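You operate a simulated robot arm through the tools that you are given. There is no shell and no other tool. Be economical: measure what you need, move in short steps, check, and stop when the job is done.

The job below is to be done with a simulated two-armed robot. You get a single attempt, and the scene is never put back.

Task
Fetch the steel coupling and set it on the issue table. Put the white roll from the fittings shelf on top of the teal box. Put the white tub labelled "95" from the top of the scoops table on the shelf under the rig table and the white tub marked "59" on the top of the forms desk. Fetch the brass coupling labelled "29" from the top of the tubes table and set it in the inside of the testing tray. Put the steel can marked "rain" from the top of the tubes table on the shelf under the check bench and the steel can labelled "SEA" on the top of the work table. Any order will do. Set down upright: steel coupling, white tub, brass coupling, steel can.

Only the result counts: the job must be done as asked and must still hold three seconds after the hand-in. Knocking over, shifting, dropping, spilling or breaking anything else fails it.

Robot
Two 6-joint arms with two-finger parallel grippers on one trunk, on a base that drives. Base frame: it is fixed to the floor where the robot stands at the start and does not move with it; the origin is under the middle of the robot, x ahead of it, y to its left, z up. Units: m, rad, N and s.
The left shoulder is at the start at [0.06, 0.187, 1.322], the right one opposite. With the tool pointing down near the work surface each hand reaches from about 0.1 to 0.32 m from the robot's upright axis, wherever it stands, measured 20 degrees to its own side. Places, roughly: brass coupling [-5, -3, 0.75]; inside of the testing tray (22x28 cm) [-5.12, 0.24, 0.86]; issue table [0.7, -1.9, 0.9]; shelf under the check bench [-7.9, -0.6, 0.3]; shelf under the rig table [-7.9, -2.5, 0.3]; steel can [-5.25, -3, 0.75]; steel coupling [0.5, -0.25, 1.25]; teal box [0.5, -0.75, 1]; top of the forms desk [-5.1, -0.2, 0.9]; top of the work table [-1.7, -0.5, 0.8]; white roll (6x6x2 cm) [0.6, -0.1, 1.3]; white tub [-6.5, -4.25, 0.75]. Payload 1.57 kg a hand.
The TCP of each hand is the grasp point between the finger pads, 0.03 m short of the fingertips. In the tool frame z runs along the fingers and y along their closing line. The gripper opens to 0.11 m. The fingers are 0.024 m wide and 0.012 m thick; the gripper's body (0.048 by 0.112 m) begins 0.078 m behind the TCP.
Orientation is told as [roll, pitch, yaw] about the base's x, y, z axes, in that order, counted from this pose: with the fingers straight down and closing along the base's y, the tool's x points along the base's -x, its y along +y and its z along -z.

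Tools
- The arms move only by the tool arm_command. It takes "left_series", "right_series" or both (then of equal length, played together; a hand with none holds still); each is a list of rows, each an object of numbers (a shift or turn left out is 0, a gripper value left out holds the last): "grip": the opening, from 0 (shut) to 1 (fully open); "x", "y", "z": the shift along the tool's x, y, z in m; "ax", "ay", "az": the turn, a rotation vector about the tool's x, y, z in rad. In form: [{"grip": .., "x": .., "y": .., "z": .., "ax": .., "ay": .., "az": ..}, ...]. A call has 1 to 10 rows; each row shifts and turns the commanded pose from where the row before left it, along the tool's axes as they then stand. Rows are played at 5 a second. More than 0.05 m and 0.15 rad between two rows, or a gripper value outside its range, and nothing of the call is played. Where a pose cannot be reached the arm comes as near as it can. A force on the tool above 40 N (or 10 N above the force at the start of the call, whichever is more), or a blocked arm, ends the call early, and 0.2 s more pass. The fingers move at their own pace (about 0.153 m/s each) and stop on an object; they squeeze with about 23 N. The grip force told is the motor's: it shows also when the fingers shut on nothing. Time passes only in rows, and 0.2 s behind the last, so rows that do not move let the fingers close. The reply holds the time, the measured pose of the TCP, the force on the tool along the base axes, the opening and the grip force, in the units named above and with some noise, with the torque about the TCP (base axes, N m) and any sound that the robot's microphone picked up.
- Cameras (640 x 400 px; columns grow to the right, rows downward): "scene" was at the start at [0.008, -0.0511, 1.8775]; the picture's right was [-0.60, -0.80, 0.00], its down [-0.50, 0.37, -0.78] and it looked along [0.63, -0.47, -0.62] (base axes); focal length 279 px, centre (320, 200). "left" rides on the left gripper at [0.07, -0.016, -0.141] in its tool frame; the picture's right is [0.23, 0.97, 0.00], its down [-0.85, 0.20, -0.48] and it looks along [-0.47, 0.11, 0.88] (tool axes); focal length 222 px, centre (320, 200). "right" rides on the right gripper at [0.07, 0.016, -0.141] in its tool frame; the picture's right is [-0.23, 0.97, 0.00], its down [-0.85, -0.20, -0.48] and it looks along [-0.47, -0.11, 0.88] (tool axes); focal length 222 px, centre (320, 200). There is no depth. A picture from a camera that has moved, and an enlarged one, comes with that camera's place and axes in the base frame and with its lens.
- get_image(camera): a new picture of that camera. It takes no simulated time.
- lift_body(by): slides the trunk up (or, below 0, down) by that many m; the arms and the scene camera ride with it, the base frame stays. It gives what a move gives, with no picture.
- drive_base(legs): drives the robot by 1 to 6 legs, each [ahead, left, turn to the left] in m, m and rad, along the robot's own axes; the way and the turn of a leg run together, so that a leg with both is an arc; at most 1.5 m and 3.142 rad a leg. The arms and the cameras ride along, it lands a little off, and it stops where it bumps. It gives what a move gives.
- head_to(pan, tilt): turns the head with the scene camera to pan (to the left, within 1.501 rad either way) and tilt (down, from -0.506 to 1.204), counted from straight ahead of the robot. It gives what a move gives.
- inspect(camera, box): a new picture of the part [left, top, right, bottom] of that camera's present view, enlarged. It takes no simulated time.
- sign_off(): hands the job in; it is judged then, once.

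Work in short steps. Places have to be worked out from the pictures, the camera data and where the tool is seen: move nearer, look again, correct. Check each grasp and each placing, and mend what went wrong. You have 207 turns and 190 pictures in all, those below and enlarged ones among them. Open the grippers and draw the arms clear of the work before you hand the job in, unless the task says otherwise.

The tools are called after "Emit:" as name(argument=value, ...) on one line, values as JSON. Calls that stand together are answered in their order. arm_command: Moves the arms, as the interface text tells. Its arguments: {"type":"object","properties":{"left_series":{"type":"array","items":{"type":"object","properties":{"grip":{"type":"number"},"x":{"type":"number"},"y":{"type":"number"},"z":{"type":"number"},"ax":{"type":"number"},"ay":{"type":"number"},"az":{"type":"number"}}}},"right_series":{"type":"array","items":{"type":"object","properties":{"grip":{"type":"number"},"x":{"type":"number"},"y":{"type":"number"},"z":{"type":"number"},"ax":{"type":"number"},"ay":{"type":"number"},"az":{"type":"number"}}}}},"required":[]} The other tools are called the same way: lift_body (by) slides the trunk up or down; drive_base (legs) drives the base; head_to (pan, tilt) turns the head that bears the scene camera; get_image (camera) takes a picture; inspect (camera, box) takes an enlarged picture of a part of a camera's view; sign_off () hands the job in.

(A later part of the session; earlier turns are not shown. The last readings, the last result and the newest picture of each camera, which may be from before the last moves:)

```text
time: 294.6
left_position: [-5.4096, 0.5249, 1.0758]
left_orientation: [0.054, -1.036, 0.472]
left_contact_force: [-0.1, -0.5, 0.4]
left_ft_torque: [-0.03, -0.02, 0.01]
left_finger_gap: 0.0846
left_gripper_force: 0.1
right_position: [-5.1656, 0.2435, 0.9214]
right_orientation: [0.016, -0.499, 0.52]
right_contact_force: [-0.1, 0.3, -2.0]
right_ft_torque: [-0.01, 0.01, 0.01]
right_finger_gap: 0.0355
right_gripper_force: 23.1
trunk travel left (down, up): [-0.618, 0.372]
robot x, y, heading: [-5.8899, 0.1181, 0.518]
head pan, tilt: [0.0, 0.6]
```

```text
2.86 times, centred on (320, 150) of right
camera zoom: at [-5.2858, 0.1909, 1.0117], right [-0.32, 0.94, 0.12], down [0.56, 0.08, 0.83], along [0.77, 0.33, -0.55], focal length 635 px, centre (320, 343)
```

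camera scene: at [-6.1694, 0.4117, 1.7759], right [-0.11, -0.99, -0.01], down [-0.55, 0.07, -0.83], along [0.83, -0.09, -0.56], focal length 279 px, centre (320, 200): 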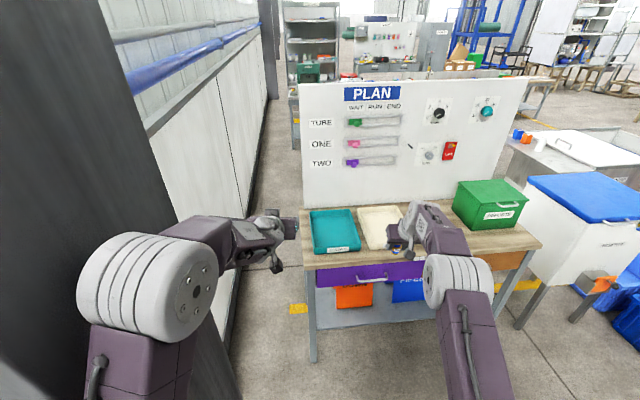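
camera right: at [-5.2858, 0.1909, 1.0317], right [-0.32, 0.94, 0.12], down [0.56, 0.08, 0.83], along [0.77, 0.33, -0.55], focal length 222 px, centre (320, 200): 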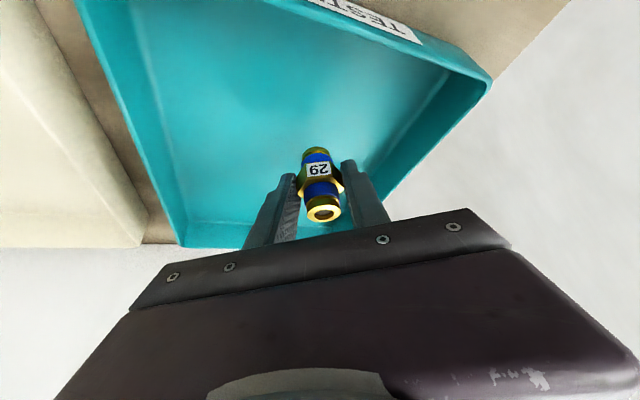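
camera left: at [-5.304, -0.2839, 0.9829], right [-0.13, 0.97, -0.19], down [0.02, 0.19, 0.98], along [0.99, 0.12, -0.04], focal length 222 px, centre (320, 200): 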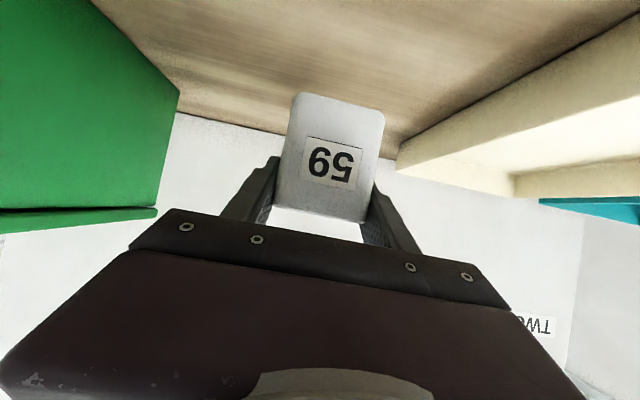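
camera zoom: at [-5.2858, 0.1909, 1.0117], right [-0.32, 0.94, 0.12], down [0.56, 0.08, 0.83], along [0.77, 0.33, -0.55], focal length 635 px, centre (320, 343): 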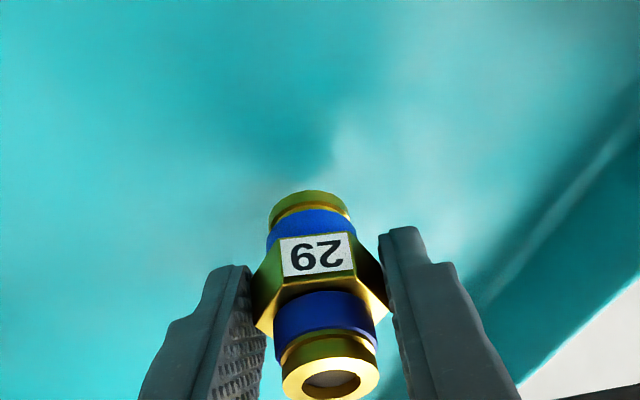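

Not touching yet. Three more small steps.

Emit:
lift_body(by=-0.005)

Emit:
lift_body(by=-0.004)

Emit:
inspect(camera="right", box=[224, 80, 416, 220])

```text
time: 295.1
left_position: [-5.4103, 0.5236, 1.0719]
left_orientation: [0.054, -1.038, 0.473]
left_contact_force: [1.0, -0.4, -0.3]
left_ft_torque: [0.01, -0.02, 0.02]
left_finger_gap: 0.0847
left_gripper_force: 0.0
right_position: [-5.1656, 0.2429, 0.9158]
right_orientation: [0.015, -0.497, 0.521]
right_contact_force: [-0.9, -0.4, -0.6]
right_ft_torque: [0.03, 0.0, 0.01]
right_finger_gap: 0.0354
right_gripper_force: 23.1
trunk travel left (down, up): [-0.613, 0.377]
robot x, y, heading: [-5.8971, 0.1186, 0.516]
head pan, tilt: [0.0, 0.6]
```

```text
time: 295.6
left_position: [-5.4097, 0.5242, 1.0681]
left_orientation: [0.055, -1.036, 0.473]
left_contact_force: [0.0, 0.0, 0.3]
left_ft_torque: [0.01, 0.01, 0.0]
left_finger_gap: 0.0847
left_gripper_force: 0.0
right_position: [-5.1654, 0.2436, 0.9112]
right_orientation: [0.017, -0.5, 0.519]
right_contact_force: [-0.1, -0.1, -1.1]
right_ft_torque: [-0.01, 0.0, 0.02]
right_finger_gap: 0.0354
right_gripper_force: 22.8
trunk travel left (down, up): [-0.609, 0.381]
robot x, y, heading: [-5.8944, 0.1178, 0.513]
head pan, tilt: [0.0, 0.6]
```

```text
2.86 times, centred on (320, 150) of right
camera zoom: at [-5.2857, 0.1909, 1.0027], right [-0.32, 0.94, 0.12], down [0.56, 0.08, 0.83], along [0.77, 0.33, -0.55], focal length 635 px, centre (320, 343)
```

zoom: 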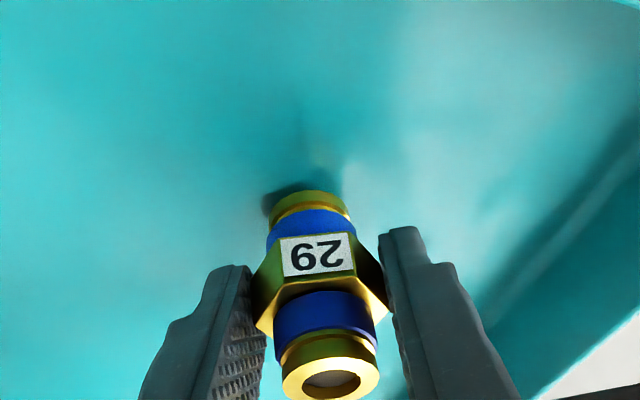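

The shadow is nearly closed; I lower 3 mm at a time to contact.

Emit:
lift_body(by=-0.003)

Emit:
lift_body(by=-0.003)

```text
time: 296.1
left_position: [-5.4095, 0.5244, 1.0654]
left_orientation: [0.054, -1.037, 0.472]
left_contact_force: [0.2, 0.1, 0.8]
left_ft_torque: [0.02, -0.02, -0.01]
left_finger_gap: 0.0848
left_gripper_force: 0.1
right_position: [-5.1652, 0.2428, 0.908]
right_orientation: [0.016, -0.498, 0.519]
right_contact_force: [0.6, 0.5, -1.4]
right_ft_torque: [0.02, -0.01, 0.0]
right_finger_gap: 0.0353
right_gripper_force: 23.4
trunk travel left (down, up): [-0.606, 0.384]
robot x, y, heading: [-5.892, 0.1158, 0.513]
head pan, tilt: [0.0, 0.6]
```

```text
time: 296.7
left_position: [-5.4109, 0.5234, 1.0617]
left_orientation: [0.054, -1.036, 0.473]
left_contact_force: [-0.2, -0.8, -0.2]
left_ft_torque: [-0.05, 0.03, 0.03]
left_finger_gap: 0.0848
left_gripper_force: 0.0
right_position: [-5.1658, 0.2422, 0.9073]
right_orientation: [0.016, -0.5, 0.52]
right_contact_force: [0.0, -0.1, 4.2]
right_ft_torque: [-0.03, -0.1, 0.03]
right_finger_gap: 0.0354
right_gripper_force: 22.5
trunk travel left (down, up): [-0.603, 0.387]
robot x, y, heading: [-5.8936, 0.118, 0.513]
head pan, tilt: [0.0, 0.6]
```

Contact (4 N). I release, then lift the trunk straight up and look.

Emit:
arm_command(right_series=[{"grip": 0.3}, {"grip": 0.6}, {}, {}])

Emit:
lift_body(by=0.25)

Emit:
get_image(camera="right")

```text
time: 297.7
left_position: [-5.4101, 0.5239, 1.0611]
left_orientation: [0.055, -1.036, 0.475]
left_contact_force: [-0.3, -0.1, 0.3]
left_ft_torque: [-0.02, 0.01, -0.01]
left_finger_gap: 0.0848
left_gripper_force: 0.1
right_position: [-5.1668, 0.2435, 0.9049]
right_orientation: [0.016, -0.498, 0.521]
right_contact_force: [0.3, -0.1, 0.5]
right_ft_torque: [-0.01, 0.01, 0.0]
right_finger_gap: 0.0659
right_gripper_force: 0.0
trunk travel left (down, up): [-0.603, 0.387]
robot x, y, heading: [-5.8923, 0.1205, 0.517]
head pan, tilt: [0.0, 0.6]
```

```text
time: 300.2
left_position: [-5.4101, 0.5247, 1.3107]
left_orientation: [0.054, -1.037, 0.474]
left_contact_force: [0.4, 1.4, 0.1]
left_ft_torque: [0.02, 0.03, 0.0]
left_finger_gap: 0.0848
left_gripper_force: 0.1
right_position: [-5.1668, 0.2428, 1.1565]
right_orientation: [0.016, -0.499, 0.52]
right_contact_force: [0.1, -0.8, -0.1]
right_ft_torque: [0.02, 0.0, 0.01]
right_finger_gap: 0.066
right_gripper_force: 0.1
trunk travel left (down, up): [-0.853, 0.137]
robot x, y, heading: [-5.892, 0.1142, 0.516]
head pan, tilt: [0.0, 0.6]
```

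```text
78 pictures are left
camera right: at [-5.2858, 0.1909, 1.2467], right [-0.32, 0.94, 0.12], down [0.56, 0.08, 0.83], along [0.77, 0.33, -0.55], focal length 222 px, centre (320, 200)
```

right: 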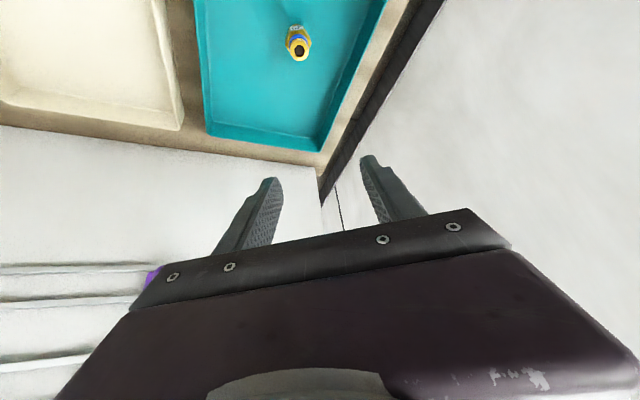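

Brass 29 stands in the TESTING tray. Next the cans: I back off, straighten, and drive south to the tubes table again, setting the right hand to pitch −0.9 on the way.

Emit:
drive_base(legs=[[-0.4, 0, 0], [0, 0, -0.516], [0, -1.4, 0], [0, -1.42, 0]])

Emit:
arm_command(left_series=[{"grip": 0.9}, {}, {}, {}], right_series=[{"grip": 0.9, "ay": -0.133, "z": -0.02}, {"ay": -0.133, "z": -0.02}, {"ay": -0.133, "z": -0.02}, {}])

Emit:
get_image(camera="scene")

```text
time: 317.4
left_position: [-5.5998, -2.7775, 1.3127]
left_orientation: [0.055, -1.037, -0.027]
left_contact_force: [-0.9, 0.7, -0.3]
left_ft_torque: [0.0, 0.04, -0.03]
left_finger_gap: 0.0847
left_gripper_force: 0.1
right_position: [-5.5206, -3.1425, 1.1566]
right_orientation: [0.016, -0.5, 0.021]
right_contact_force: [0.0, 0.2, 0.5]
right_ft_torque: [-0.01, 0.07, -0.01]
right_finger_gap: 0.0663
right_gripper_force: 0.1
trunk travel left (down, up): [-0.853, 0.137]
robot x, y, heading: [-6.2195, -2.9023, 0.018]
head pan, tilt: [0.0, 0.6]
```

```text
time: 318.4
left_position: [-5.5993, -2.7788, 1.3123]
left_orientation: [0.056, -1.036, -0.027]
left_contact_force: [0.5, 0.1, 1.1]
left_ft_torque: [0.03, 0.01, -0.06]
left_finger_gap: 0.099
left_gripper_force: 0.0
right_position: [-5.5455, -3.1367, 1.1951]
right_orientation: [0.054, -0.81, 0.014]
right_contact_force: [0.8, 0.3, -0.3]
right_ft_torque: [0.02, 0.01, 0.01]
right_finger_gap: 0.0991
right_gripper_force: 0.1
right hand out of reach, approached as far as the arm can: row 3
trunk travel left (down, up): [-0.853, 0.137]
robot x, y, heading: [-6.2189, -2.9055, 0.017]
head pan, tilt: [0.0, 0.6]
```

```text
77 pictures are left
camera scene: at [-6.1915, -2.9017, 1.7856], right [0.02, -1.0, 0.0], down [-0.57, -0.01, -0.82], along [0.82, 0.01, -0.57], focal length 279 px, centre (320, 200)
```

scene: 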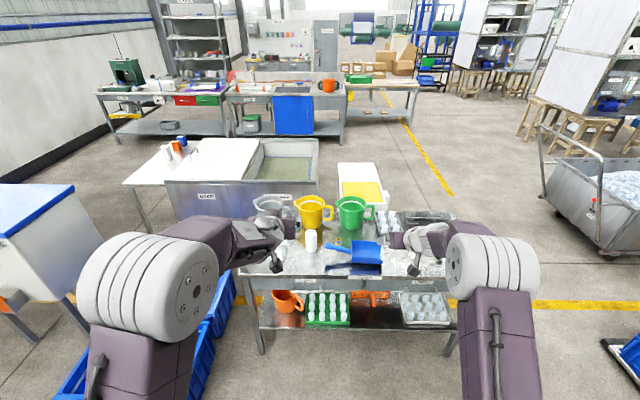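

I fix the small hand tilt, lower the trunk 0.2 m, drive up to the table and take a look with the left camera at the SEA can.

Emit:
lift_body(by=-0.2)

Emit:
drive_base(legs=[[0, -0.06, -0.017], [0.34, 0, 0]])

Emit:
arm_command(left_series=[{"ax": 0.017, "az": -0.0225}, {"z": 0.032, "x": 0.03}, {"z": 0.032, "x": 0.03}, {"z": 0.032, "x": 0.03}])

Emit:
get_image(camera="left")

```text
time: 320.6
left_position: [-5.5995, -2.7776, 1.1121]
left_orientation: [0.053, -1.036, -0.026]
left_contact_force: [-0.2, -0.2, -0.3]
left_ft_torque: [-0.01, -0.02, 0.02]
left_finger_gap: 0.0991
left_gripper_force: 0.0
right_position: [-5.5463, -3.1361, 0.9949]
right_orientation: [0.054, -0.808, 0.013]
right_contact_force: [-0.9, 1.1, -0.3]
right_ft_torque: [0.01, -0.01, -0.03]
right_finger_gap: 0.0988
right_gripper_force: 0.1
trunk travel left (down, up): [-0.653, 0.337]
robot x, y, heading: [-6.2178, -2.8985, 0.017]
head pan, tilt: [0.0, 0.6]
```

```text
time: 323.4
left_position: [-5.2507, -2.8484, 1.1123]
left_orientation: [0.054, -1.036, -0.044]
left_contact_force: [0.8, 0.4, -0.1]
left_ft_torque: [-0.01, 0.0, -0.01]
left_finger_gap: 0.0993
left_gripper_force: 0.0
right_position: [-5.2022, -3.2075, 0.9953]
right_orientation: [0.055, -0.808, -0.001]
right_contact_force: [1.0, -0.4, 0.2]
right_ft_torque: [-0.05, 0.02, -0.01]
right_finger_gap: 0.0991
right_gripper_force: 0.1
trunk travel left (down, up): [-0.653, 0.337]
robot x, y, heading: [-5.8728, -2.9591, -0.001]
head pan, tilt: [0.0, 0.6]
```

```text
time: 324.4
left_position: [-5.2127, -2.8481, 0.9838]
left_orientation: [-0.003, -1.036, 0.001]
left_contact_force: [0.6, -0.3, -0.2]
left_ft_torque: [0.0, 0.0, -0.02]
left_finger_gap: 0.099
left_gripper_force: 0.0
right_position: [-5.2014, -3.2061, 0.9944]
right_orientation: [0.054, -0.806, -0.002]
right_contact_force: [0.7, 0.7, -0.1]
right_ft_torque: [-0.02, 0.01, 0.04]
right_finger_gap: 0.0992
right_gripper_force: 0.0
trunk travel left (down, up): [-0.653, 0.337]
robot x, y, heading: [-5.8714, -2.9595, 0.003]
head pan, tilt: [0.0, 0.6]
```

```text
76 pictures are left
camera left: at [-5.3699, -2.8642, 0.9966], right [-0.12, 0.97, -0.2], down [0.02, 0.2, 0.98], along [0.99, 0.11, -0.05], focal length 222 px, centre (320, 200)
```

left: 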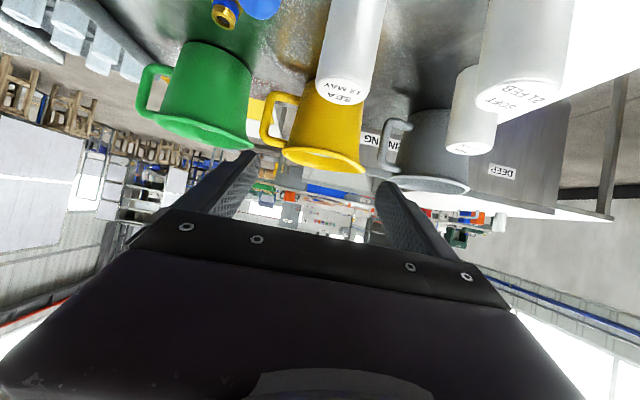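

SEA's centre is about [-5.15,-2.839]. I finish the descent around it.

Emit:
arm_command(left_series=[{"z": 0.0334, "x": 0.0265, "y": 0.0023}, {"z": 0.0334, "x": 0.0265, "y": 0.0023}, {"z": 0.0334, "x": 0.0265, "y": 0.0023}, {"z": 0.0334, "x": 0.0265, "y": 0.0023}, {}])

Emit:
get_image(camera="left")

```text
time: 325.6
left_position: [-5.1535, -2.8401, 0.8271]
left_orientation: [0.0, -1.038, 0.0]
left_contact_force: [0.1, 0.4, 0.9]
left_ft_torque: [0.02, 0.02, -0.02]
left_finger_gap: 0.0988
left_gripper_force: 0.1
right_position: [-5.2026, -3.2067, 0.995]
right_orientation: [0.053, -0.808, -0.002]
right_contact_force: [-0.7, 0.0, -0.5]
right_ft_torque: [0.01, -0.04, -0.02]
right_finger_gap: 0.099
right_gripper_force: 0.1
trunk travel left (down, up): [-0.653, 0.337]
robot x, y, heading: [-5.8713, -2.9632, 0.003]
head pan, tilt: [0.0, 0.6]
```

```text
75 pictures are left
camera left: at [-5.31, -2.856, 0.8385], right [-0.12, 0.97, -0.2], down [0.02, 0.2, 0.98], along [0.99, 0.11, -0.04], focal length 222 px, centre (320, 200)
```

left: 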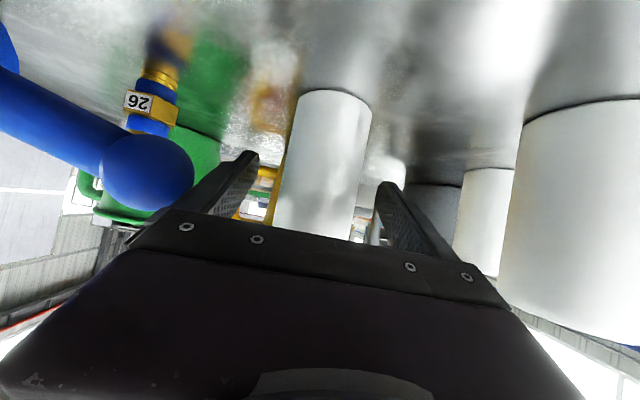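

The can stands between the fingers. I close and lift with the trunk.

Emit:
arm_command(left_series=[{"z": 0.006, "x": -0.003}, {"grip": 0.5}, {"grip": 0.0}, {}, {}])

Emit:
lift_body(by=0.15)

Emit:
get_image(camera="left")

```text
time: 326.9
left_position: [-5.1461, -2.8381, 0.826]
left_orientation: [0.001, -1.036, -0.001]
left_contact_force: [-0.4, -0.3, -0.5]
left_ft_torque: [0.0, 0.02, 0.04]
left_finger_gap: 0.0574
left_gripper_force: 22.9
right_position: [-5.2015, -3.2063, 0.995]
right_orientation: [0.055, -0.809, -0.001]
right_contact_force: [0.1, -0.1, 0.9]
right_ft_torque: [0.0, 0.05, 0.05]
right_finger_gap: 0.0992
right_gripper_force: 0.0
trunk travel left (down, up): [-0.653, 0.337]
robot x, y, heading: [-5.8716, -2.9611, 0.002]
head pan, tilt: [0.0, 0.6]
```

```text
time: 328.6
left_position: [-5.1453, -2.8398, 0.9765]
left_orientation: [0.001, -1.036, 0.0]
left_contact_force: [0.0, -0.5, -2.7]
left_ft_torque: [-0.03, -0.01, 0.0]
left_finger_gap: 0.0576
left_gripper_force: 23.4
right_position: [-5.2023, -3.2066, 1.1434]
right_orientation: [0.052, -0.806, -0.003]
right_contact_force: [0.4, -0.5, -0.4]
right_ft_torque: [0.01, 0.02, 0.0]
right_finger_gap: 0.0992
right_gripper_force: 0.1
trunk travel left (down, up): [-0.803, 0.187]
robot x, y, heading: [-5.8737, -2.9649, -0.003]
head pan, tilt: [0.0, 0.6]
```

```text
74 pictures are left
camera left: at [-5.3027, -2.8557, 0.988], right [-0.12, 0.97, -0.2], down [0.02, 0.2, 0.98], along [0.99, 0.11, -0.05], focal length 222 px, centre (320, 200)
```

left: 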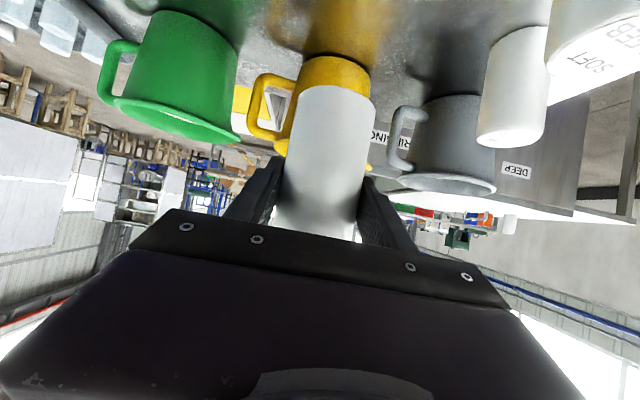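

SEA is in the left hand. I back off, raise the left hand relative to the body, straighten the right hand to pitch −0.9, and shift south for the RAIN can.

Emit:
drive_base(legs=[[-0.25, 0, 0], [0, -0.157, 0]])

Emit:
arm_command(left_series=[{"z": -0.0204, "x": -0.0344}, {"z": -0.0204, "x": -0.0344}, {"z": -0.0204, "x": -0.0344}, {"z": -0.0204, "x": -0.0344}, {"z": -0.0204, "x": -0.0344}], right_series=[{"z": 0.02}, {"z": 0.02, "x": 0.01, "ax": 0.053, "ay": -0.094}, {"z": 0.03, "x": 0.03}, {"z": 0.01, "x": 0.02}, {}])

Emit:
lift_body(by=-0.13)

Emit:
get_image(camera="right")

```text
time: 331.4
left_position: [-5.3926, -2.9936, 0.9767]
left_orientation: [-0.006, -1.036, 0.006]
left_contact_force: [-0.2, -0.2, -2.6]
left_ft_torque: [0.05, 0.0, -0.04]
left_finger_gap: 0.0577
left_gripper_force: 23.1
right_position: [-5.4475, -3.3608, 1.144]
right_orientation: [0.051, -0.806, 0.004]
right_contact_force: [0.1, -0.1, 1.0]
right_ft_torque: [0.01, -0.04, -0.04]
right_finger_gap: 0.0989
right_gripper_force: 0.2
trunk travel left (down, up): [-0.803, 0.187]
robot x, y, heading: [-6.1202, -3.1173, 0.006]
head pan, tilt: [0.0, 0.6]
```

```text
time: 332.6
left_position: [-5.3945, -2.9958, 1.1775]
left_orientation: [-0.002, -1.037, 0.006]
left_contact_force: [-0.4, -0.5, -2.6]
left_ft_torque: [-0.01, 0.01, 0.0]
left_finger_gap: 0.0577
left_gripper_force: 22.7
right_position: [-5.4343, -3.3524, 1.0627]
right_orientation: [0.06, -0.852, -0.002]
right_contact_force: [0.0, -0.3, 0.4]
right_ft_torque: [-0.01, 0.01, 0.0]
right_finger_gap: 0.0988
right_gripper_force: 0.1
right hand out of reach, approached as far as the arm can: row 2
trunk travel left (down, up): [-0.803, 0.187]
robot x, y, heading: [-6.1183, -3.1199, 0.003]
head pan, tilt: [0.0, 0.6]
```

```text
time: 334.2
left_position: [-5.3946, -2.9958, 1.0457]
left_orientation: [0.0, -1.036, 0.003]
left_contact_force: [0.3, 0.1, -2.8]
left_ft_torque: [0.01, 0.01, 0.01]
left_finger_gap: 0.0574
left_gripper_force: 22.9
right_position: [-5.4315, -3.3536, 0.9313]
right_orientation: [0.064, -0.849, 0.0]
right_contact_force: [-0.4, 0.1, 0.7]
right_ft_torque: [-0.03, 0.0, 0.03]
right_finger_gap: 0.0989
right_gripper_force: 0.1
trunk travel left (down, up): [-0.673, 0.317]
robot x, y, heading: [-6.113, -3.1209, -0.001]
head pan, tilt: [0.0, 0.6]
```

```text
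73 pictures are left
camera right: at [-5.5861, -3.3451, 0.9732], right [0.11, 0.97, 0.21], down [0.21, -0.23, 0.95], along [0.97, -0.06, -0.23], focal length 222 px, centre (320, 200)
```

right: 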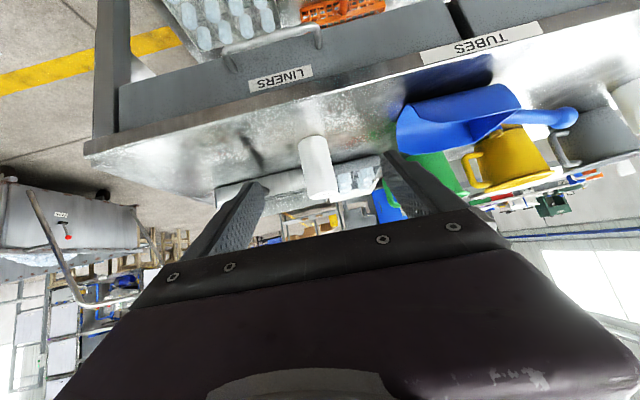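

RAIN is at about [-5.19,-3.36]. I drive 0.22 m ahead, straighten the hand's roll and descend around the can.

Emit:
drive_base(legs=[[0.22, 0, 0]])

Emit:
arm_command(right_series=[{"ax": 0.064, "y": -0.005}, {"z": 0.027, "x": 0.024}, {}])

Emit:
get_image(camera="right")

```text
time: 335.9
left_position: [-5.1762, -2.997, 1.0458]
left_orientation: [0.0, -1.036, 0.001]
left_contact_force: [0.7, 0.2, -2.9]
left_ft_torque: [0.01, 0.01, -0.01]
left_finger_gap: 0.0575
left_gripper_force: 22.3
right_position: [-5.2177, -3.354, 0.9316]
right_orientation: [0.062, -0.85, -0.004]
right_contact_force: [-0.3, -0.7, 0.4]
right_ft_torque: [-0.01, 0.02, 0.0]
right_finger_gap: 0.0989
right_gripper_force: 0.0
trunk travel left (down, up): [-0.673, 0.317]
robot x, y, heading: [-5.9008, -3.1211, -0.003]
head pan, tilt: [0.0, 0.6]
```

```text
time: 336.7
left_position: [-5.1771, -2.9963, 1.0458]
left_orientation: [-0.002, -1.036, 0.002]
left_contact_force: [-0.5, -0.5, -3.1]
left_ft_torque: [-0.01, 0.03, 0.0]
left_finger_gap: 0.0575
left_gripper_force: 23.0
right_position: [-5.2122, -3.3596, 0.8953]
right_orientation: [-0.003, -0.85, -0.003]
right_contact_force: [0.1, -0.3, 0.8]
right_ft_torque: [-0.02, 0.02, 0.0]
right_finger_gap: 0.0987
right_gripper_force: 0.1
trunk travel left (down, up): [-0.673, 0.317]
robot x, y, heading: [-5.8992, -3.1215, 0.001]
head pan, tilt: [0.0, 0.6]
```

```text
72 pictures are left
camera right: at [-5.3649, -3.3425, 0.9358], right [0.15, 0.97, 0.17], down [0.2, -0.2, 0.96], along [0.97, -0.11, -0.23], focal length 222 px, centre (320, 200)
```

right: 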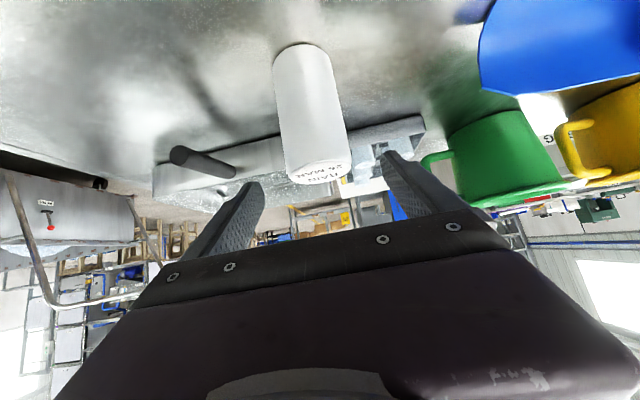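

RAIN is confirmed and centred. I finish the descent and close on it.

Emit:
arm_command(right_series=[{"z": 0.03, "x": 0.0205, "y": 0.001}, {"z": 0.029, "x": 0.0205, "y": 0.001}, {}, {"grip": 0.5}, {"grip": 0.0}, {}, {}])

Emit:
get_image(camera="right")

```text
time: 338.3
left_position: [-5.1765, -2.9975, 1.0452]
left_orientation: [0.001, -1.038, 0.001]
left_contact_force: [-0.7, -0.2, -3.2]
left_ft_torque: [0.01, 0.0, -0.01]
left_finger_gap: 0.0573
left_gripper_force: 23.0
right_position: [-5.1951, -3.3567, 0.8274]
right_orientation: [-0.004, -0.853, -0.005]
right_contact_force: [-0.2, 0.1, 1.8]
right_ft_torque: [0.04, -0.06, -0.04]
right_finger_gap: 0.0572
right_gripper_force: 23.3
trunk travel left (down, up): [-0.673, 0.317]
robot x, y, heading: [-5.904, -3.1243, 0.001]
head pan, tilt: [0.0, 0.6]
```

```text
71 pictures are left
camera right: at [-5.3491, -3.3403, 0.8674], right [0.16, 0.97, 0.17], down [0.2, -0.2, 0.96], along [0.97, -0.11, -0.23], focal length 222 px, centre (320, 200)
```

right: 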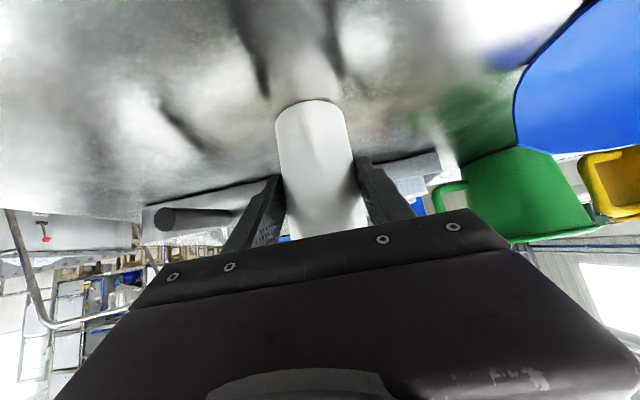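

RAIN is gripped. I lift, back off, pull the left hand in, turn west and drive toward the check bench.

Emit:
lift_body(by=0.15)

Emit:
drive_base(legs=[[-0.3, 0, 0], [0, 0, 3.14], [0.3, -1.2, 0], [0.2, -0.82, 0]])

Emit:
arm_command(left_series=[{"z": -0.037, "x": 0.022}, {"z": -0.037, "x": 0.022}, {"z": -0.037, "x": 0.022}, {"z": -0.035, "x": 0.02}])

Emit:
get_image(camera="scene")

```text
time: 340.0
left_position: [-5.1753, -2.9973, 1.1957]
left_orientation: [-0.001, -1.037, -0.001]
left_contact_force: [0.4, 0.0, -3.2]
left_ft_torque: [0.0, 0.03, -0.01]
left_finger_gap: 0.0576
left_gripper_force: 23.0
right_position: [-5.1955, -3.3566, 0.9761]
right_orientation: [-0.003, -0.851, -0.005]
right_contact_force: [-0.6, -0.6, -3.5]
right_ft_torque: [0.03, 0.01, 0.0]
right_finger_gap: 0.0575
right_gripper_force: 23.0
trunk travel left (down, up): [-0.823, 0.167]
robot x, y, heading: [-5.9021, -3.1168, -0.001]
head pan, tilt: [0.0, 0.6]
```

```text
time: 359.3
left_position: [-7.485, -1.2732, 1.1953]
left_orientation: [0.0, -1.038, -3.124]
left_contact_force: [0.3, 0.6, -3.5]
left_ft_torque: [0.0, 0.0, 0.0]
left_finger_gap: 0.0577
left_gripper_force: 22.7
right_position: [-7.47, -0.9121, 0.976]
right_orientation: [-0.002, -0.85, -3.131]
right_contact_force: [0.6, 0.3, -3.1]
right_ft_torque: [0.0, -0.08, 0.01]
right_finger_gap: 0.0575
right_gripper_force: 23.4
trunk travel left (down, up): [-0.823, 0.167]
robot x, y, heading: [-6.7618, -1.1415, -3.131]
head pan, tilt: [0.0, 0.6]
```

```text
time: 360.3
left_position: [-7.311, -1.2709, 1.1977]
left_orientation: [-0.001, -1.036, -3.124]
left_contact_force: [0.5, -0.2, -3.1]
left_ft_torque: [-0.01, -0.05, -0.02]
left_finger_gap: 0.057
left_gripper_force: 23.2
right_position: [-7.4683, -0.9111, 0.9769]
right_orientation: [-0.001, -0.853, -3.134]
right_contact_force: [-0.7, 0.8, -3.7]
right_ft_torque: [0.0, -0.07, 0.0]
right_finger_gap: 0.0573
right_gripper_force: 23.1
trunk travel left (down, up): [-0.823, 0.167]
robot x, y, heading: [-6.7584, -1.1396, -3.127]
head pan, tilt: [0.0, 0.6]
```

```text
70 pictures are left
camera scene: at [-6.788, -1.1396, 1.7557], right [-0.01, 1.0, 0.0], down [0.56, 0.01, -0.83], along [-0.83, -0.01, -0.56], focal length 279 px, centre (320, 200)
```

scene: 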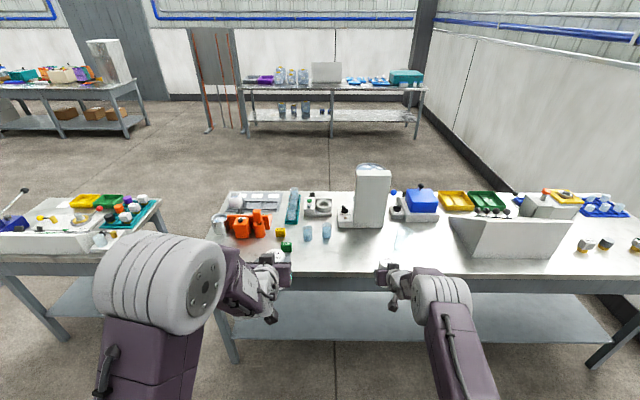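

The check bench front is at x≈−7.63, its shelf free here. I lower the trunk 0.58 m in front of it.

Emit:
lift_body(by=-0.4)

Emit:
lift_body(by=-0.18)

Emit:
get_image(camera="scene")

Emit:
get_image(camera="right")

```text
time: 364.1
left_position: [-7.3131, -1.2714, 0.7968]
left_orientation: [0.0, -1.035, -3.126]
left_contact_force: [-0.8, -0.2, -3.8]
left_ft_torque: [-0.01, -0.03, 0.0]
left_finger_gap: 0.0574
left_gripper_force: 22.9
right_position: [-7.4689, -0.9122, 0.5769]
right_orientation: [-0.002, -0.85, -3.132]
right_contact_force: [0.3, -0.2, -3.3]
right_ft_torque: [-0.02, -0.06, -0.02]
right_finger_gap: 0.0571
right_gripper_force: 23.3
trunk travel left (down, up): [-0.423, 0.567]
robot x, y, heading: [-6.7587, -1.1376, -3.13]
head pan, tilt: [0.0, 0.6]
```

```text
time: 366.1
left_position: [-7.3136, -1.2712, 0.6155]
left_orientation: [0.0, -1.038, -3.127]
left_contact_force: [0.4, -0.1, -3.2]
left_ft_torque: [0.0, 0.0, -0.02]
left_finger_gap: 0.0574
left_gripper_force: 22.8
right_position: [-7.469, -0.913, 0.3957]
right_orientation: [-0.002, -0.85, -3.131]
right_contact_force: [-0.1, 0.1, -3.3]
right_ft_torque: [-0.01, -0.07, -0.03]
right_finger_gap: 0.0571
right_gripper_force: 23.0
trunk travel left (down, up): [-0.243, 0.747]
robot x, y, heading: [-6.7582, -1.1391, -3.126]
head pan, tilt: [0.0, 0.6]
```

```text
69 pictures are left
camera scene: at [-6.7898, -1.1396, 1.1757], right [-0.01, 1.0, 0.0], down [0.57, 0.01, -0.82], along [-0.82, -0.01, -0.57], focal length 279 px, centre (320, 200)
```

scene: 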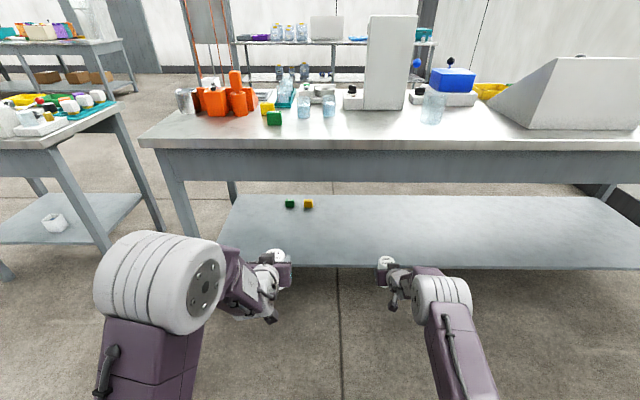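

```text
68 pictures are left
camera right: at [-7.3173, -0.9269, 0.4371], right [-0.14, -0.98, 0.17], down [-0.21, 0.2, 0.96], along [-0.97, 0.1, -0.23], focal length 222 px, centre (320, 200)
```

right: 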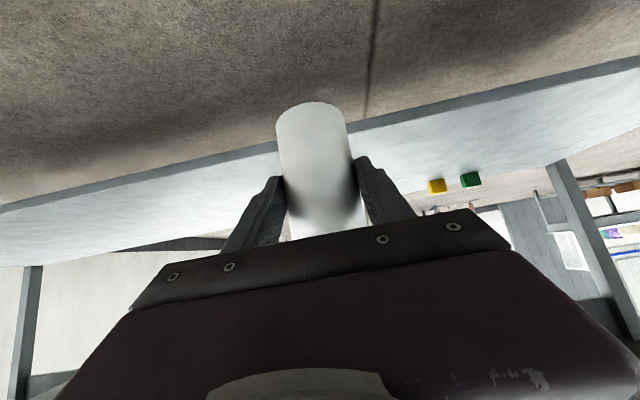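

The shelf edge is at x≈−7.593, z≈0.29. I drive in 0.22 m, then extend 2 cm.

Emit:
drive_base(legs=[[0.22, 0, 0]])

Emit:
arm_command(right_series=[{"z": 0.015, "x": -0.0132}, {}])

Emit:
get_image(camera="right")

Emit:
get_image(camera="scene")

```text
time: 367.8
left_position: [-7.5318, -1.2731, 0.6157]
left_orientation: [-0.001, -1.036, -3.126]
left_contact_force: [-0.3, -0.5, -2.8]
left_ft_torque: [-0.02, 0.01, -0.01]
left_finger_gap: 0.0573
left_gripper_force: 22.9
right_position: [-7.6877, -0.915, 0.3949]
right_orientation: [-0.002, -0.85, -3.132]
right_contact_force: [0.2, -0.3, -3.9]
right_ft_torque: [0.01, -0.05, 0.01]
right_finger_gap: 0.0575
right_gripper_force: 23.0
trunk travel left (down, up): [-0.243, 0.747]
robot x, y, heading: [-6.9734, -1.1444, -3.127]
head pan, tilt: [0.0, 0.6]
```

```text
time: 368.4
left_position: [-7.5311, -1.2721, 0.6159]
left_orientation: [0.0, -1.035, -3.126]
left_contact_force: [0.0, 0.5, -2.7]
left_ft_torque: [-0.01, -0.02, -0.01]
left_finger_gap: 0.0573
left_gripper_force: 23.4
right_position: [-7.7087, -0.9156, 0.3972]
right_orientation: [-0.003, -0.848, -3.134]
right_contact_force: [-0.2, -0.9, -3.0]
right_ft_torque: [0.0, -0.05, 0.01]
right_finger_gap: 0.0572
right_gripper_force: 23.4
trunk travel left (down, up): [-0.243, 0.747]
robot x, y, heading: [-6.9749, -1.1426, -3.126]
head pan, tilt: [0.0, 0.6]
```

```text
67 pictures are left
camera right: at [-7.5563, -0.9297, 0.4377], right [-0.14, -0.98, 0.17], down [-0.21, 0.2, 0.96], along [-0.97, 0.1, -0.23], focal length 222 px, centre (320, 200)
```

right: 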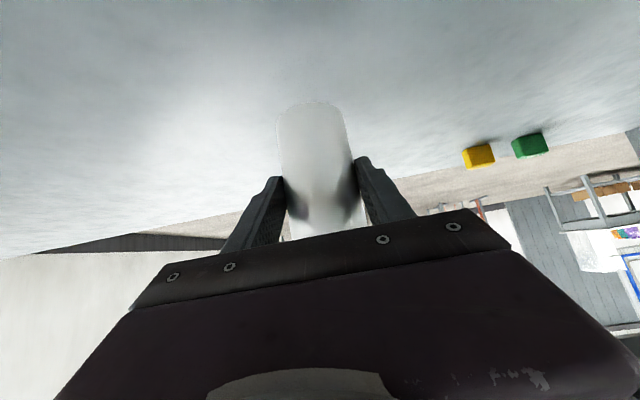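

```text
66 pictures are left
camera scene: at [-7.0083, -1.1427, 1.1756], right [-0.01, 1.0, 0.0], down [0.57, 0.01, -0.82], along [-0.82, -0.01, -0.57], focal length 279 px, centre (320, 200)
```

scene: 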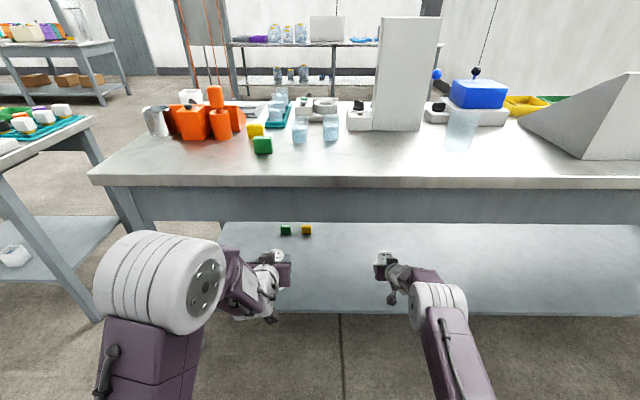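

The RAIN can is over the shelf. I lower with the trunk.

Emit:
lift_body(by=-0.022)

Emit:
lift_body(by=-0.005)

Emit:
inspect(camera="right", box=[200, 40, 424, 180])

```text
time: 369.1
left_position: [-7.532, -1.2732, 0.5948]
left_orientation: [0.0, -1.035, -3.125]
left_contact_force: [0.6, 0.3, -2.2]
left_ft_torque: [0.02, -0.02, 0.01]
left_finger_gap: 0.0572
left_gripper_force: 23.1
right_position: [-7.708, -0.9135, 0.375]
right_orientation: [-0.001, -0.851, -3.133]
right_contact_force: [0.5, 0.5, -3.6]
right_ft_torque: [0.0, -0.09, 0.02]
right_finger_gap: 0.0571
right_gripper_force: 23.2
trunk travel left (down, up): [-0.221, 0.769]
robot x, y, heading: [-6.9789, -1.1447, -3.127]
head pan, tilt: [0.0, 0.6]
```

```text
time: 369.6
left_position: [-7.5318, -1.2737, 0.5903]
left_orientation: [0.0, -1.034, -3.124]
left_contact_force: [0.2, -0.2, -3.2]
left_ft_torque: [-0.04, -0.01, -0.01]
left_finger_gap: 0.0572
left_gripper_force: 23.1
right_position: [-7.7066, -0.9147, 0.3702]
right_orientation: [-0.001, -0.85, -3.133]
right_contact_force: [0.6, 0.6, -3.5]
right_ft_torque: [0.03, -0.07, 0.05]
right_finger_gap: 0.0573
right_gripper_force: 22.5
trunk travel left (down, up): [-0.216, 0.774]
robot x, y, heading: [-6.9757, -1.145, -3.132]
head pan, tilt: [0.0, 0.6]
```

```text
2.86 times, centred on (312, 110) of right
camera zoom: at [-7.5563, -0.9297, 0.4109], right [-0.14, -0.98, 0.17], down [-0.21, 0.2, 0.96], along [-0.97, 0.1, -0.23], focal length 635 px, centre (343, 457)
```

zoom: 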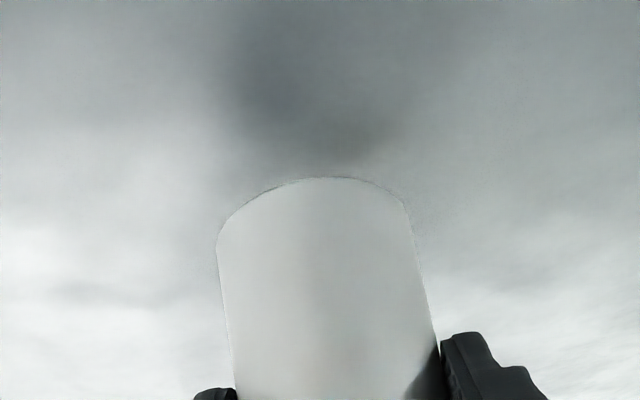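

Shadow still shows about 1 cm. I continue in small steps.

Emit:
lift_body(by=-0.006)

Emit:
lift_body(by=-0.003)

Emit:
inspect(camera="right", box=[200, 40, 424, 180])

```text
time: 370.2
left_position: [-7.5308, -1.2748, 0.5832]
left_orientation: [0.0, -1.034, -3.125]
left_contact_force: [0.9, 1.4, -3.1]
left_ft_torque: [-0.03, -0.05, -0.01]
left_finger_gap: 0.057
left_gripper_force: 23.1
right_position: [-7.7072, -0.9146, 0.3655]
right_orientation: [-0.003, -0.849, -3.133]
right_contact_force: [-0.8, 0.2, -3.4]
right_ft_torque: [0.01, -0.06, -0.02]
right_finger_gap: 0.0571
right_gripper_force: 22.8
trunk travel left (down, up): [-0.21, 0.78]
robot x, y, heading: [-6.9751, -1.1427, -3.122]
head pan, tilt: [0.0, 0.6]
```

```text
time: 370.7
left_position: [-7.5317, -1.274, 0.58]
left_orientation: [0.0, -1.036, -3.126]
left_contact_force: [0.2, -0.1, -2.2]
left_ft_torque: [-0.02, -0.04, 0.02]
left_finger_gap: 0.0574
left_gripper_force: 22.8
right_position: [-7.7073, -0.9142, 0.3619]
right_orientation: [-0.003, -0.852, -3.132]
right_contact_force: [0.2, -0.4, -3.1]
right_ft_torque: [-0.03, -0.07, 0.02]
right_finger_gap: 0.0573
right_gripper_force: 23.3
trunk travel left (down, up): [-0.207, 0.783]
robot x, y, heading: [-6.9787, -1.1423, -3.127]
head pan, tilt: [0.0, 0.6]
```

```text
2.86 times, centred on (312, 110) of right
camera zoom: at [-7.5562, -0.9297, 0.4018], right [-0.14, -0.98, 0.17], down [-0.21, 0.2, 0.96], along [-0.97, 0.1, -0.23], focal length 635 px, centre (343, 457)
```

zoom: 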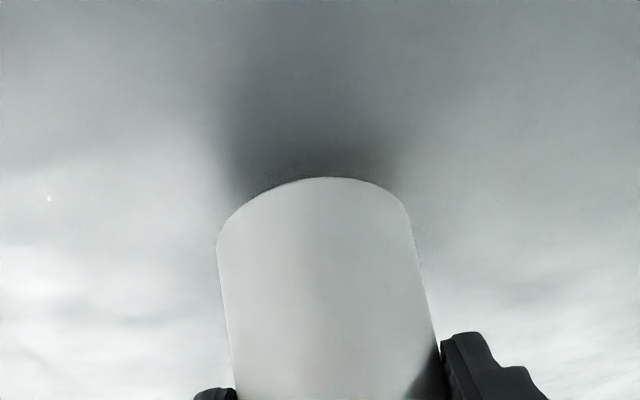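

Closer. I continue 3 mm at a time until the force rises.

Emit:
lift_body(by=-0.004)

Emit:
lift_body(by=-0.003)

```text
time: 371.2
left_position: [-7.5312, -1.2734, 0.5769]
left_orientation: [0.0, -1.035, -3.126]
left_contact_force: [-0.4, -0.6, -3.4]
left_ft_torque: [-0.01, -0.01, 0.05]
left_finger_gap: 0.0574
left_gripper_force: 22.4
right_position: [-7.708, -0.9144, 0.3569]
right_orientation: [-0.001, -0.849, -3.133]
right_contact_force: [0.0, -0.3, -2.3]
right_ft_torque: [-0.02, -0.05, 0.01]
right_finger_gap: 0.0574
right_gripper_force: 23.3
trunk travel left (down, up): [-0.203, 0.787]
robot x, y, heading: [-6.9729, -1.143, -3.129]
head pan, tilt: [0.0, 0.6]
```

```text
time: 371.8
left_position: [-7.5315, -1.2743, 0.5744]
left_orientation: [-0.001, -1.035, -3.126]
left_contact_force: [-0.1, -0.5, -2.6]
left_ft_torque: [0.01, -0.04, 0.0]
left_finger_gap: 0.0575
left_gripper_force: 23.5
right_position: [-7.7077, -0.9146, 0.354]
right_orientation: [-0.002, -0.851, -3.133]
right_contact_force: [0.5, -0.1, -3.1]
right_ft_torque: [0.01, -0.02, -0.01]
right_finger_gap: 0.0575
right_gripper_force: 23.2
trunk travel left (down, up): [-0.2, 0.79]
robot x, y, heading: [-6.9731, -1.1418, -3.127]
head pan, tilt: [0.0, 0.6]
```

Emit:
lift_body(by=-0.003)

Emit:
lift_body(by=-0.002)

Emit:
inspect(camera="right", box=[200, 40, 424, 180])

```text
time: 372.3
left_position: [-7.5324, -1.2738, 0.571]
left_orientation: [0.001, -1.036, -3.127]
left_contact_force: [-0.3, -0.6, -2.7]
left_ft_torque: [-0.01, -0.04, 0.01]
left_finger_gap: 0.0572
left_gripper_force: 23.6
right_position: [-7.707, -0.9147, 0.3514]
right_orientation: [-0.004, -0.851, -3.133]
right_contact_force: [-0.3, 0.5, -3.4]
right_ft_torque: [-0.01, -0.05, -0.02]
right_finger_gap: 0.0574
right_gripper_force: 23.0
trunk travel left (down, up): [-0.197, 0.793]
robot x, y, heading: [-6.979, -1.1424, -3.125]
head pan, tilt: [0.0, 0.6]
```

```text
time: 372.8
left_position: [-7.531, -1.2746, 0.5687]
left_orientation: [0.0, -1.035, -3.126]
left_contact_force: [0.0, 0.4, -3.6]
left_ft_torque: [-0.02, -0.02, 0.01]
left_finger_gap: 0.0573
left_gripper_force: 23.4
right_position: [-7.7079, -0.9152, 0.3489]
right_orientation: [-0.002, -0.85, -3.133]
right_contact_force: [0.0, 0.7, -3.0]
right_ft_torque: [0.0, -0.07, 0.01]
right_finger_gap: 0.057
right_gripper_force: 23.2
trunk travel left (down, up): [-0.195, 0.795]
robot x, y, heading: [-6.9794, -1.1393, -3.134]
head pan, tilt: [0.0, 0.6]
```

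```text
2.86 times, centred on (312, 110) of right
camera zoom: at [-7.5562, -0.9297, 0.3898], right [-0.14, -0.98, 0.17], down [-0.21, 0.2, 0.96], along [-0.97, 0.1, -0.23], focal length 635 px, centre (343, 457)
```

zoom: 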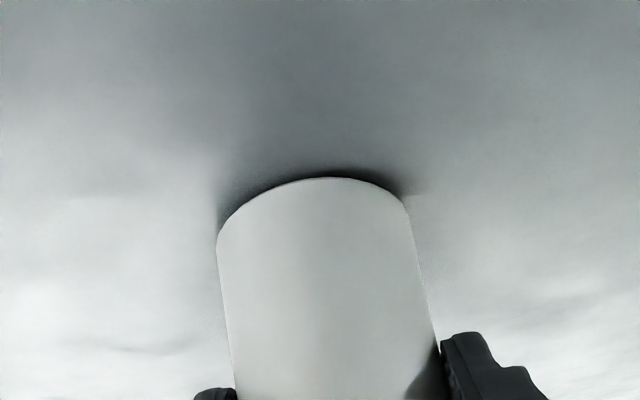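

The shadow is almost closed at the rim; two or three more millimetres.

Emit:
lift_body(by=-0.003)

Emit:
lift_body(by=-0.002)

```text
time: 373.3
left_position: [-7.5303, -1.2744, 0.5654]
left_orientation: [0.0, -1.037, -3.125]
left_contact_force: [-0.4, 0.5, -3.2]
left_ft_torque: [-0.03, -0.01, -0.01]
left_finger_gap: 0.0572
left_gripper_force: 23.0
right_position: [-7.7084, -0.915, 0.3473]
right_orientation: [0.0, -0.852, -3.132]
right_contact_force: [-0.9, 0.1, 1.3]
right_ft_torque: [-0.07, 0.05, -0.02]
right_finger_gap: 0.0571
right_gripper_force: 23.3
trunk travel left (down, up): [-0.192, 0.798]
robot x, y, heading: [-6.9751, -1.1431, -3.128]
head pan, tilt: [0.0, 0.6]
```

```text
time: 373.8
left_position: [-7.5302, -1.2752, 0.5653]
left_orientation: [-0.001, -1.034, -3.123]
left_contact_force: [0.1, -0.5, -2.5]
left_ft_torque: [0.0, -0.05, 0.01]
left_finger_gap: 0.0573
left_gripper_force: 22.5
right_position: [-7.7084, -0.9138, 0.347]
right_orientation: [-0.002, -0.854, -3.131]
right_contact_force: [0.8, 1.2, 10.3]
right_ft_torque: [-0.12, -0.21, 0.01]
right_finger_gap: 0.0573
right_gripper_force: 23.0
trunk travel left (down, up): [-0.19, 0.8]
robot x, y, heading: [-6.9773, -1.1419, -3.134]
head pan, tilt: [0.0, 0.6]
```

It is down on the shelf. I ease off, open, and retract level.

Emit:
arm_command(right_series=[{"z": -0.0007, "x": -0.0008}, {"grip": 0.8}, {}, {}, {"z": -0.02, "x": 0.012}, {"z": -0.03, "x": 0.022}, {"z": -0.03, "x": 0.024}, {"z": -0.02, "x": 0.016}])

Emit:
drive_base(legs=[[-0.35, 0, 0]])

Emit:
get_image(camera="scene")

```text
time: 375.6
left_position: [-7.5321, -1.2745, 0.5635]
left_orientation: [-0.001, -1.037, -3.125]
left_contact_force: [-0.6, -0.6, -3.4]
left_ft_torque: [-0.02, -0.04, 0.0]
left_finger_gap: 0.0572
left_gripper_force: 22.9
right_position: [-7.5941, -0.8959, 0.3591]
right_orientation: [0.025, -0.841, 3.132]
right_contact_force: [-0.5, -0.3, -0.3]
right_ft_torque: [-0.01, -0.01, 0.0]
right_finger_gap: 0.0882
right_gripper_force: 0.1
right hand out of reach, approached as far as the arm can: row 6, 7, 8
trunk travel left (down, up): [-0.19, 0.8]
robot x, y, heading: [-6.9794, -1.1445, -3.133]
head pan, tilt: [0.0, 0.6]
```

```text
time: 377.9
left_position: [-7.1859, -1.2699, 0.5635]
left_orientation: [0.0, -1.035, -3.127]
left_contact_force: [0.3, 0.3, -3.8]
left_ft_torque: [-0.02, 0.02, 0.04]
left_finger_gap: 0.0573
left_gripper_force: 23.6
right_position: [-7.2477, -0.8904, 0.3592]
right_orientation: [0.025, -0.845, 3.13]
right_contact_force: [0.0, 0.0, 0.5]
right_ft_torque: [0.0, 0.01, 0.02]
right_finger_gap: 0.0879
right_gripper_force: 0.1
trunk travel left (down, up): [-0.19, 0.8]
robot x, y, heading: [-6.6313, -1.1409, -3.129]
head pan, tilt: [0.0, 0.6]
```

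```text
62 pictures are left
camera scene: at [-6.6618, -1.138, 1.1226], right [-0.01, 1.0, 0.0], down [0.57, 0.01, -0.82], along [-0.82, -0.01, -0.57], focal length 279 px, centre (320, 200)
```

scene: 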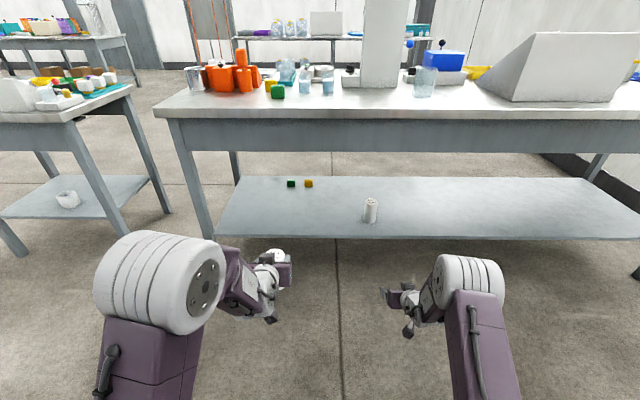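

RAIN stands on the check bench shelf. I enlarge the tub on the rig shelf to verify it, since it looks odd from here.

Emit:
inspect(camera="scene", box=[28, 165, 124, 225])

```text
6.67 times, centred on (76, 195) of scene
camera zoom: at [-6.6618, -1.138, 1.1226], right [-0.01, 1.0, 0.0], down [0.57, 0.01, -0.82], along [-0.82, -0.01, -0.57], focal length 1860 px, centre (1947, 233)
```

zoom: 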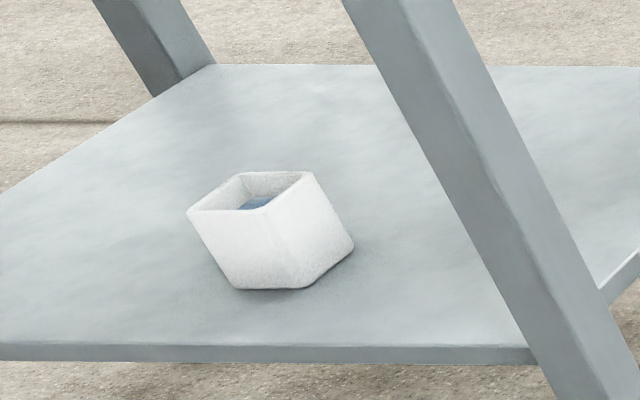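

It stands upright. Last: SEA to the work table, which I can reach from its west side by going round through the table gap. I raise the trunk and drive to the gap's entrance.

Emit:
lift_body(by=0.4)

Emit:
lift_body(by=0.25)

Emit:
drive_base(legs=[[0, 0, 2.04], [1.4, -0.384, 0], [0.7, 0, 0]])

```text
time: 381.7
left_position: [-7.186, -1.2676, 0.9643]
left_orientation: [0.0, -1.034, -3.125]
left_contact_force: [0.8, 0.3, -3.4]
left_ft_torque: [0.0, -0.04, -0.03]
left_finger_gap: 0.0574
left_gripper_force: 23.2
right_position: [-7.249, -0.8907, 0.7606]
right_orientation: [0.027, -0.843, 3.131]
right_contact_force: [0.6, -0.1, -0.4]
right_ft_torque: [0.02, 0.02, -0.01]
right_finger_gap: 0.0883
right_gripper_force: 0.0
trunk travel left (down, up): [-0.59, 0.4]
robot x, y, heading: [-6.6352, -1.1386, -3.13]
head pan, tilt: [0.0, 0.6]
```

```text
time: 384.3
left_position: [-7.1848, -1.2685, 1.214]
left_orientation: [-0.001, -1.036, -3.125]
left_contact_force: [-0.9, 0.0, -4.3]
left_ft_torque: [-0.04, -0.01, 0.0]
left_finger_gap: 0.0573
left_gripper_force: 23.1
right_position: [-7.249, -0.8914, 1.0089]
right_orientation: [0.026, -0.843, 3.13]
right_contact_force: [0.1, -0.4, -0.2]
right_ft_torque: [0.0, -0.02, -0.02]
right_finger_gap: 0.0881
right_gripper_force: 0.0
trunk travel left (down, up): [-0.84, 0.15]
robot x, y, heading: [-6.6364, -1.1373, -3.126]
head pan, tilt: [0.0, 0.6]
```

```text
time: 400.1
left_position: [-5.4951, -3.5833, 1.2145]
left_orientation: [0.001, -1.038, -1.029]
left_contact_force: [0.7, -0.7, -2.5]
left_ft_torque: [0.02, 0.03, 0.0]
left_finger_gap: 0.0573
left_gripper_force: 22.8
right_position: [-5.7927, -3.8286, 1.0105]
right_orientation: [0.025, -0.845, -1.054]
right_contact_force: [0.0, -0.6, 0.7]
right_ft_torque: [-0.03, 0.01, 0.0]
right_finger_gap: 0.0882
right_gripper_force: 0.0
trunk travel left (down, up): [-0.84, 0.15]
robot x, y, heading: [-5.8905, -3.1727, -1.033]
head pan, tilt: [0.0, 0.6]
```

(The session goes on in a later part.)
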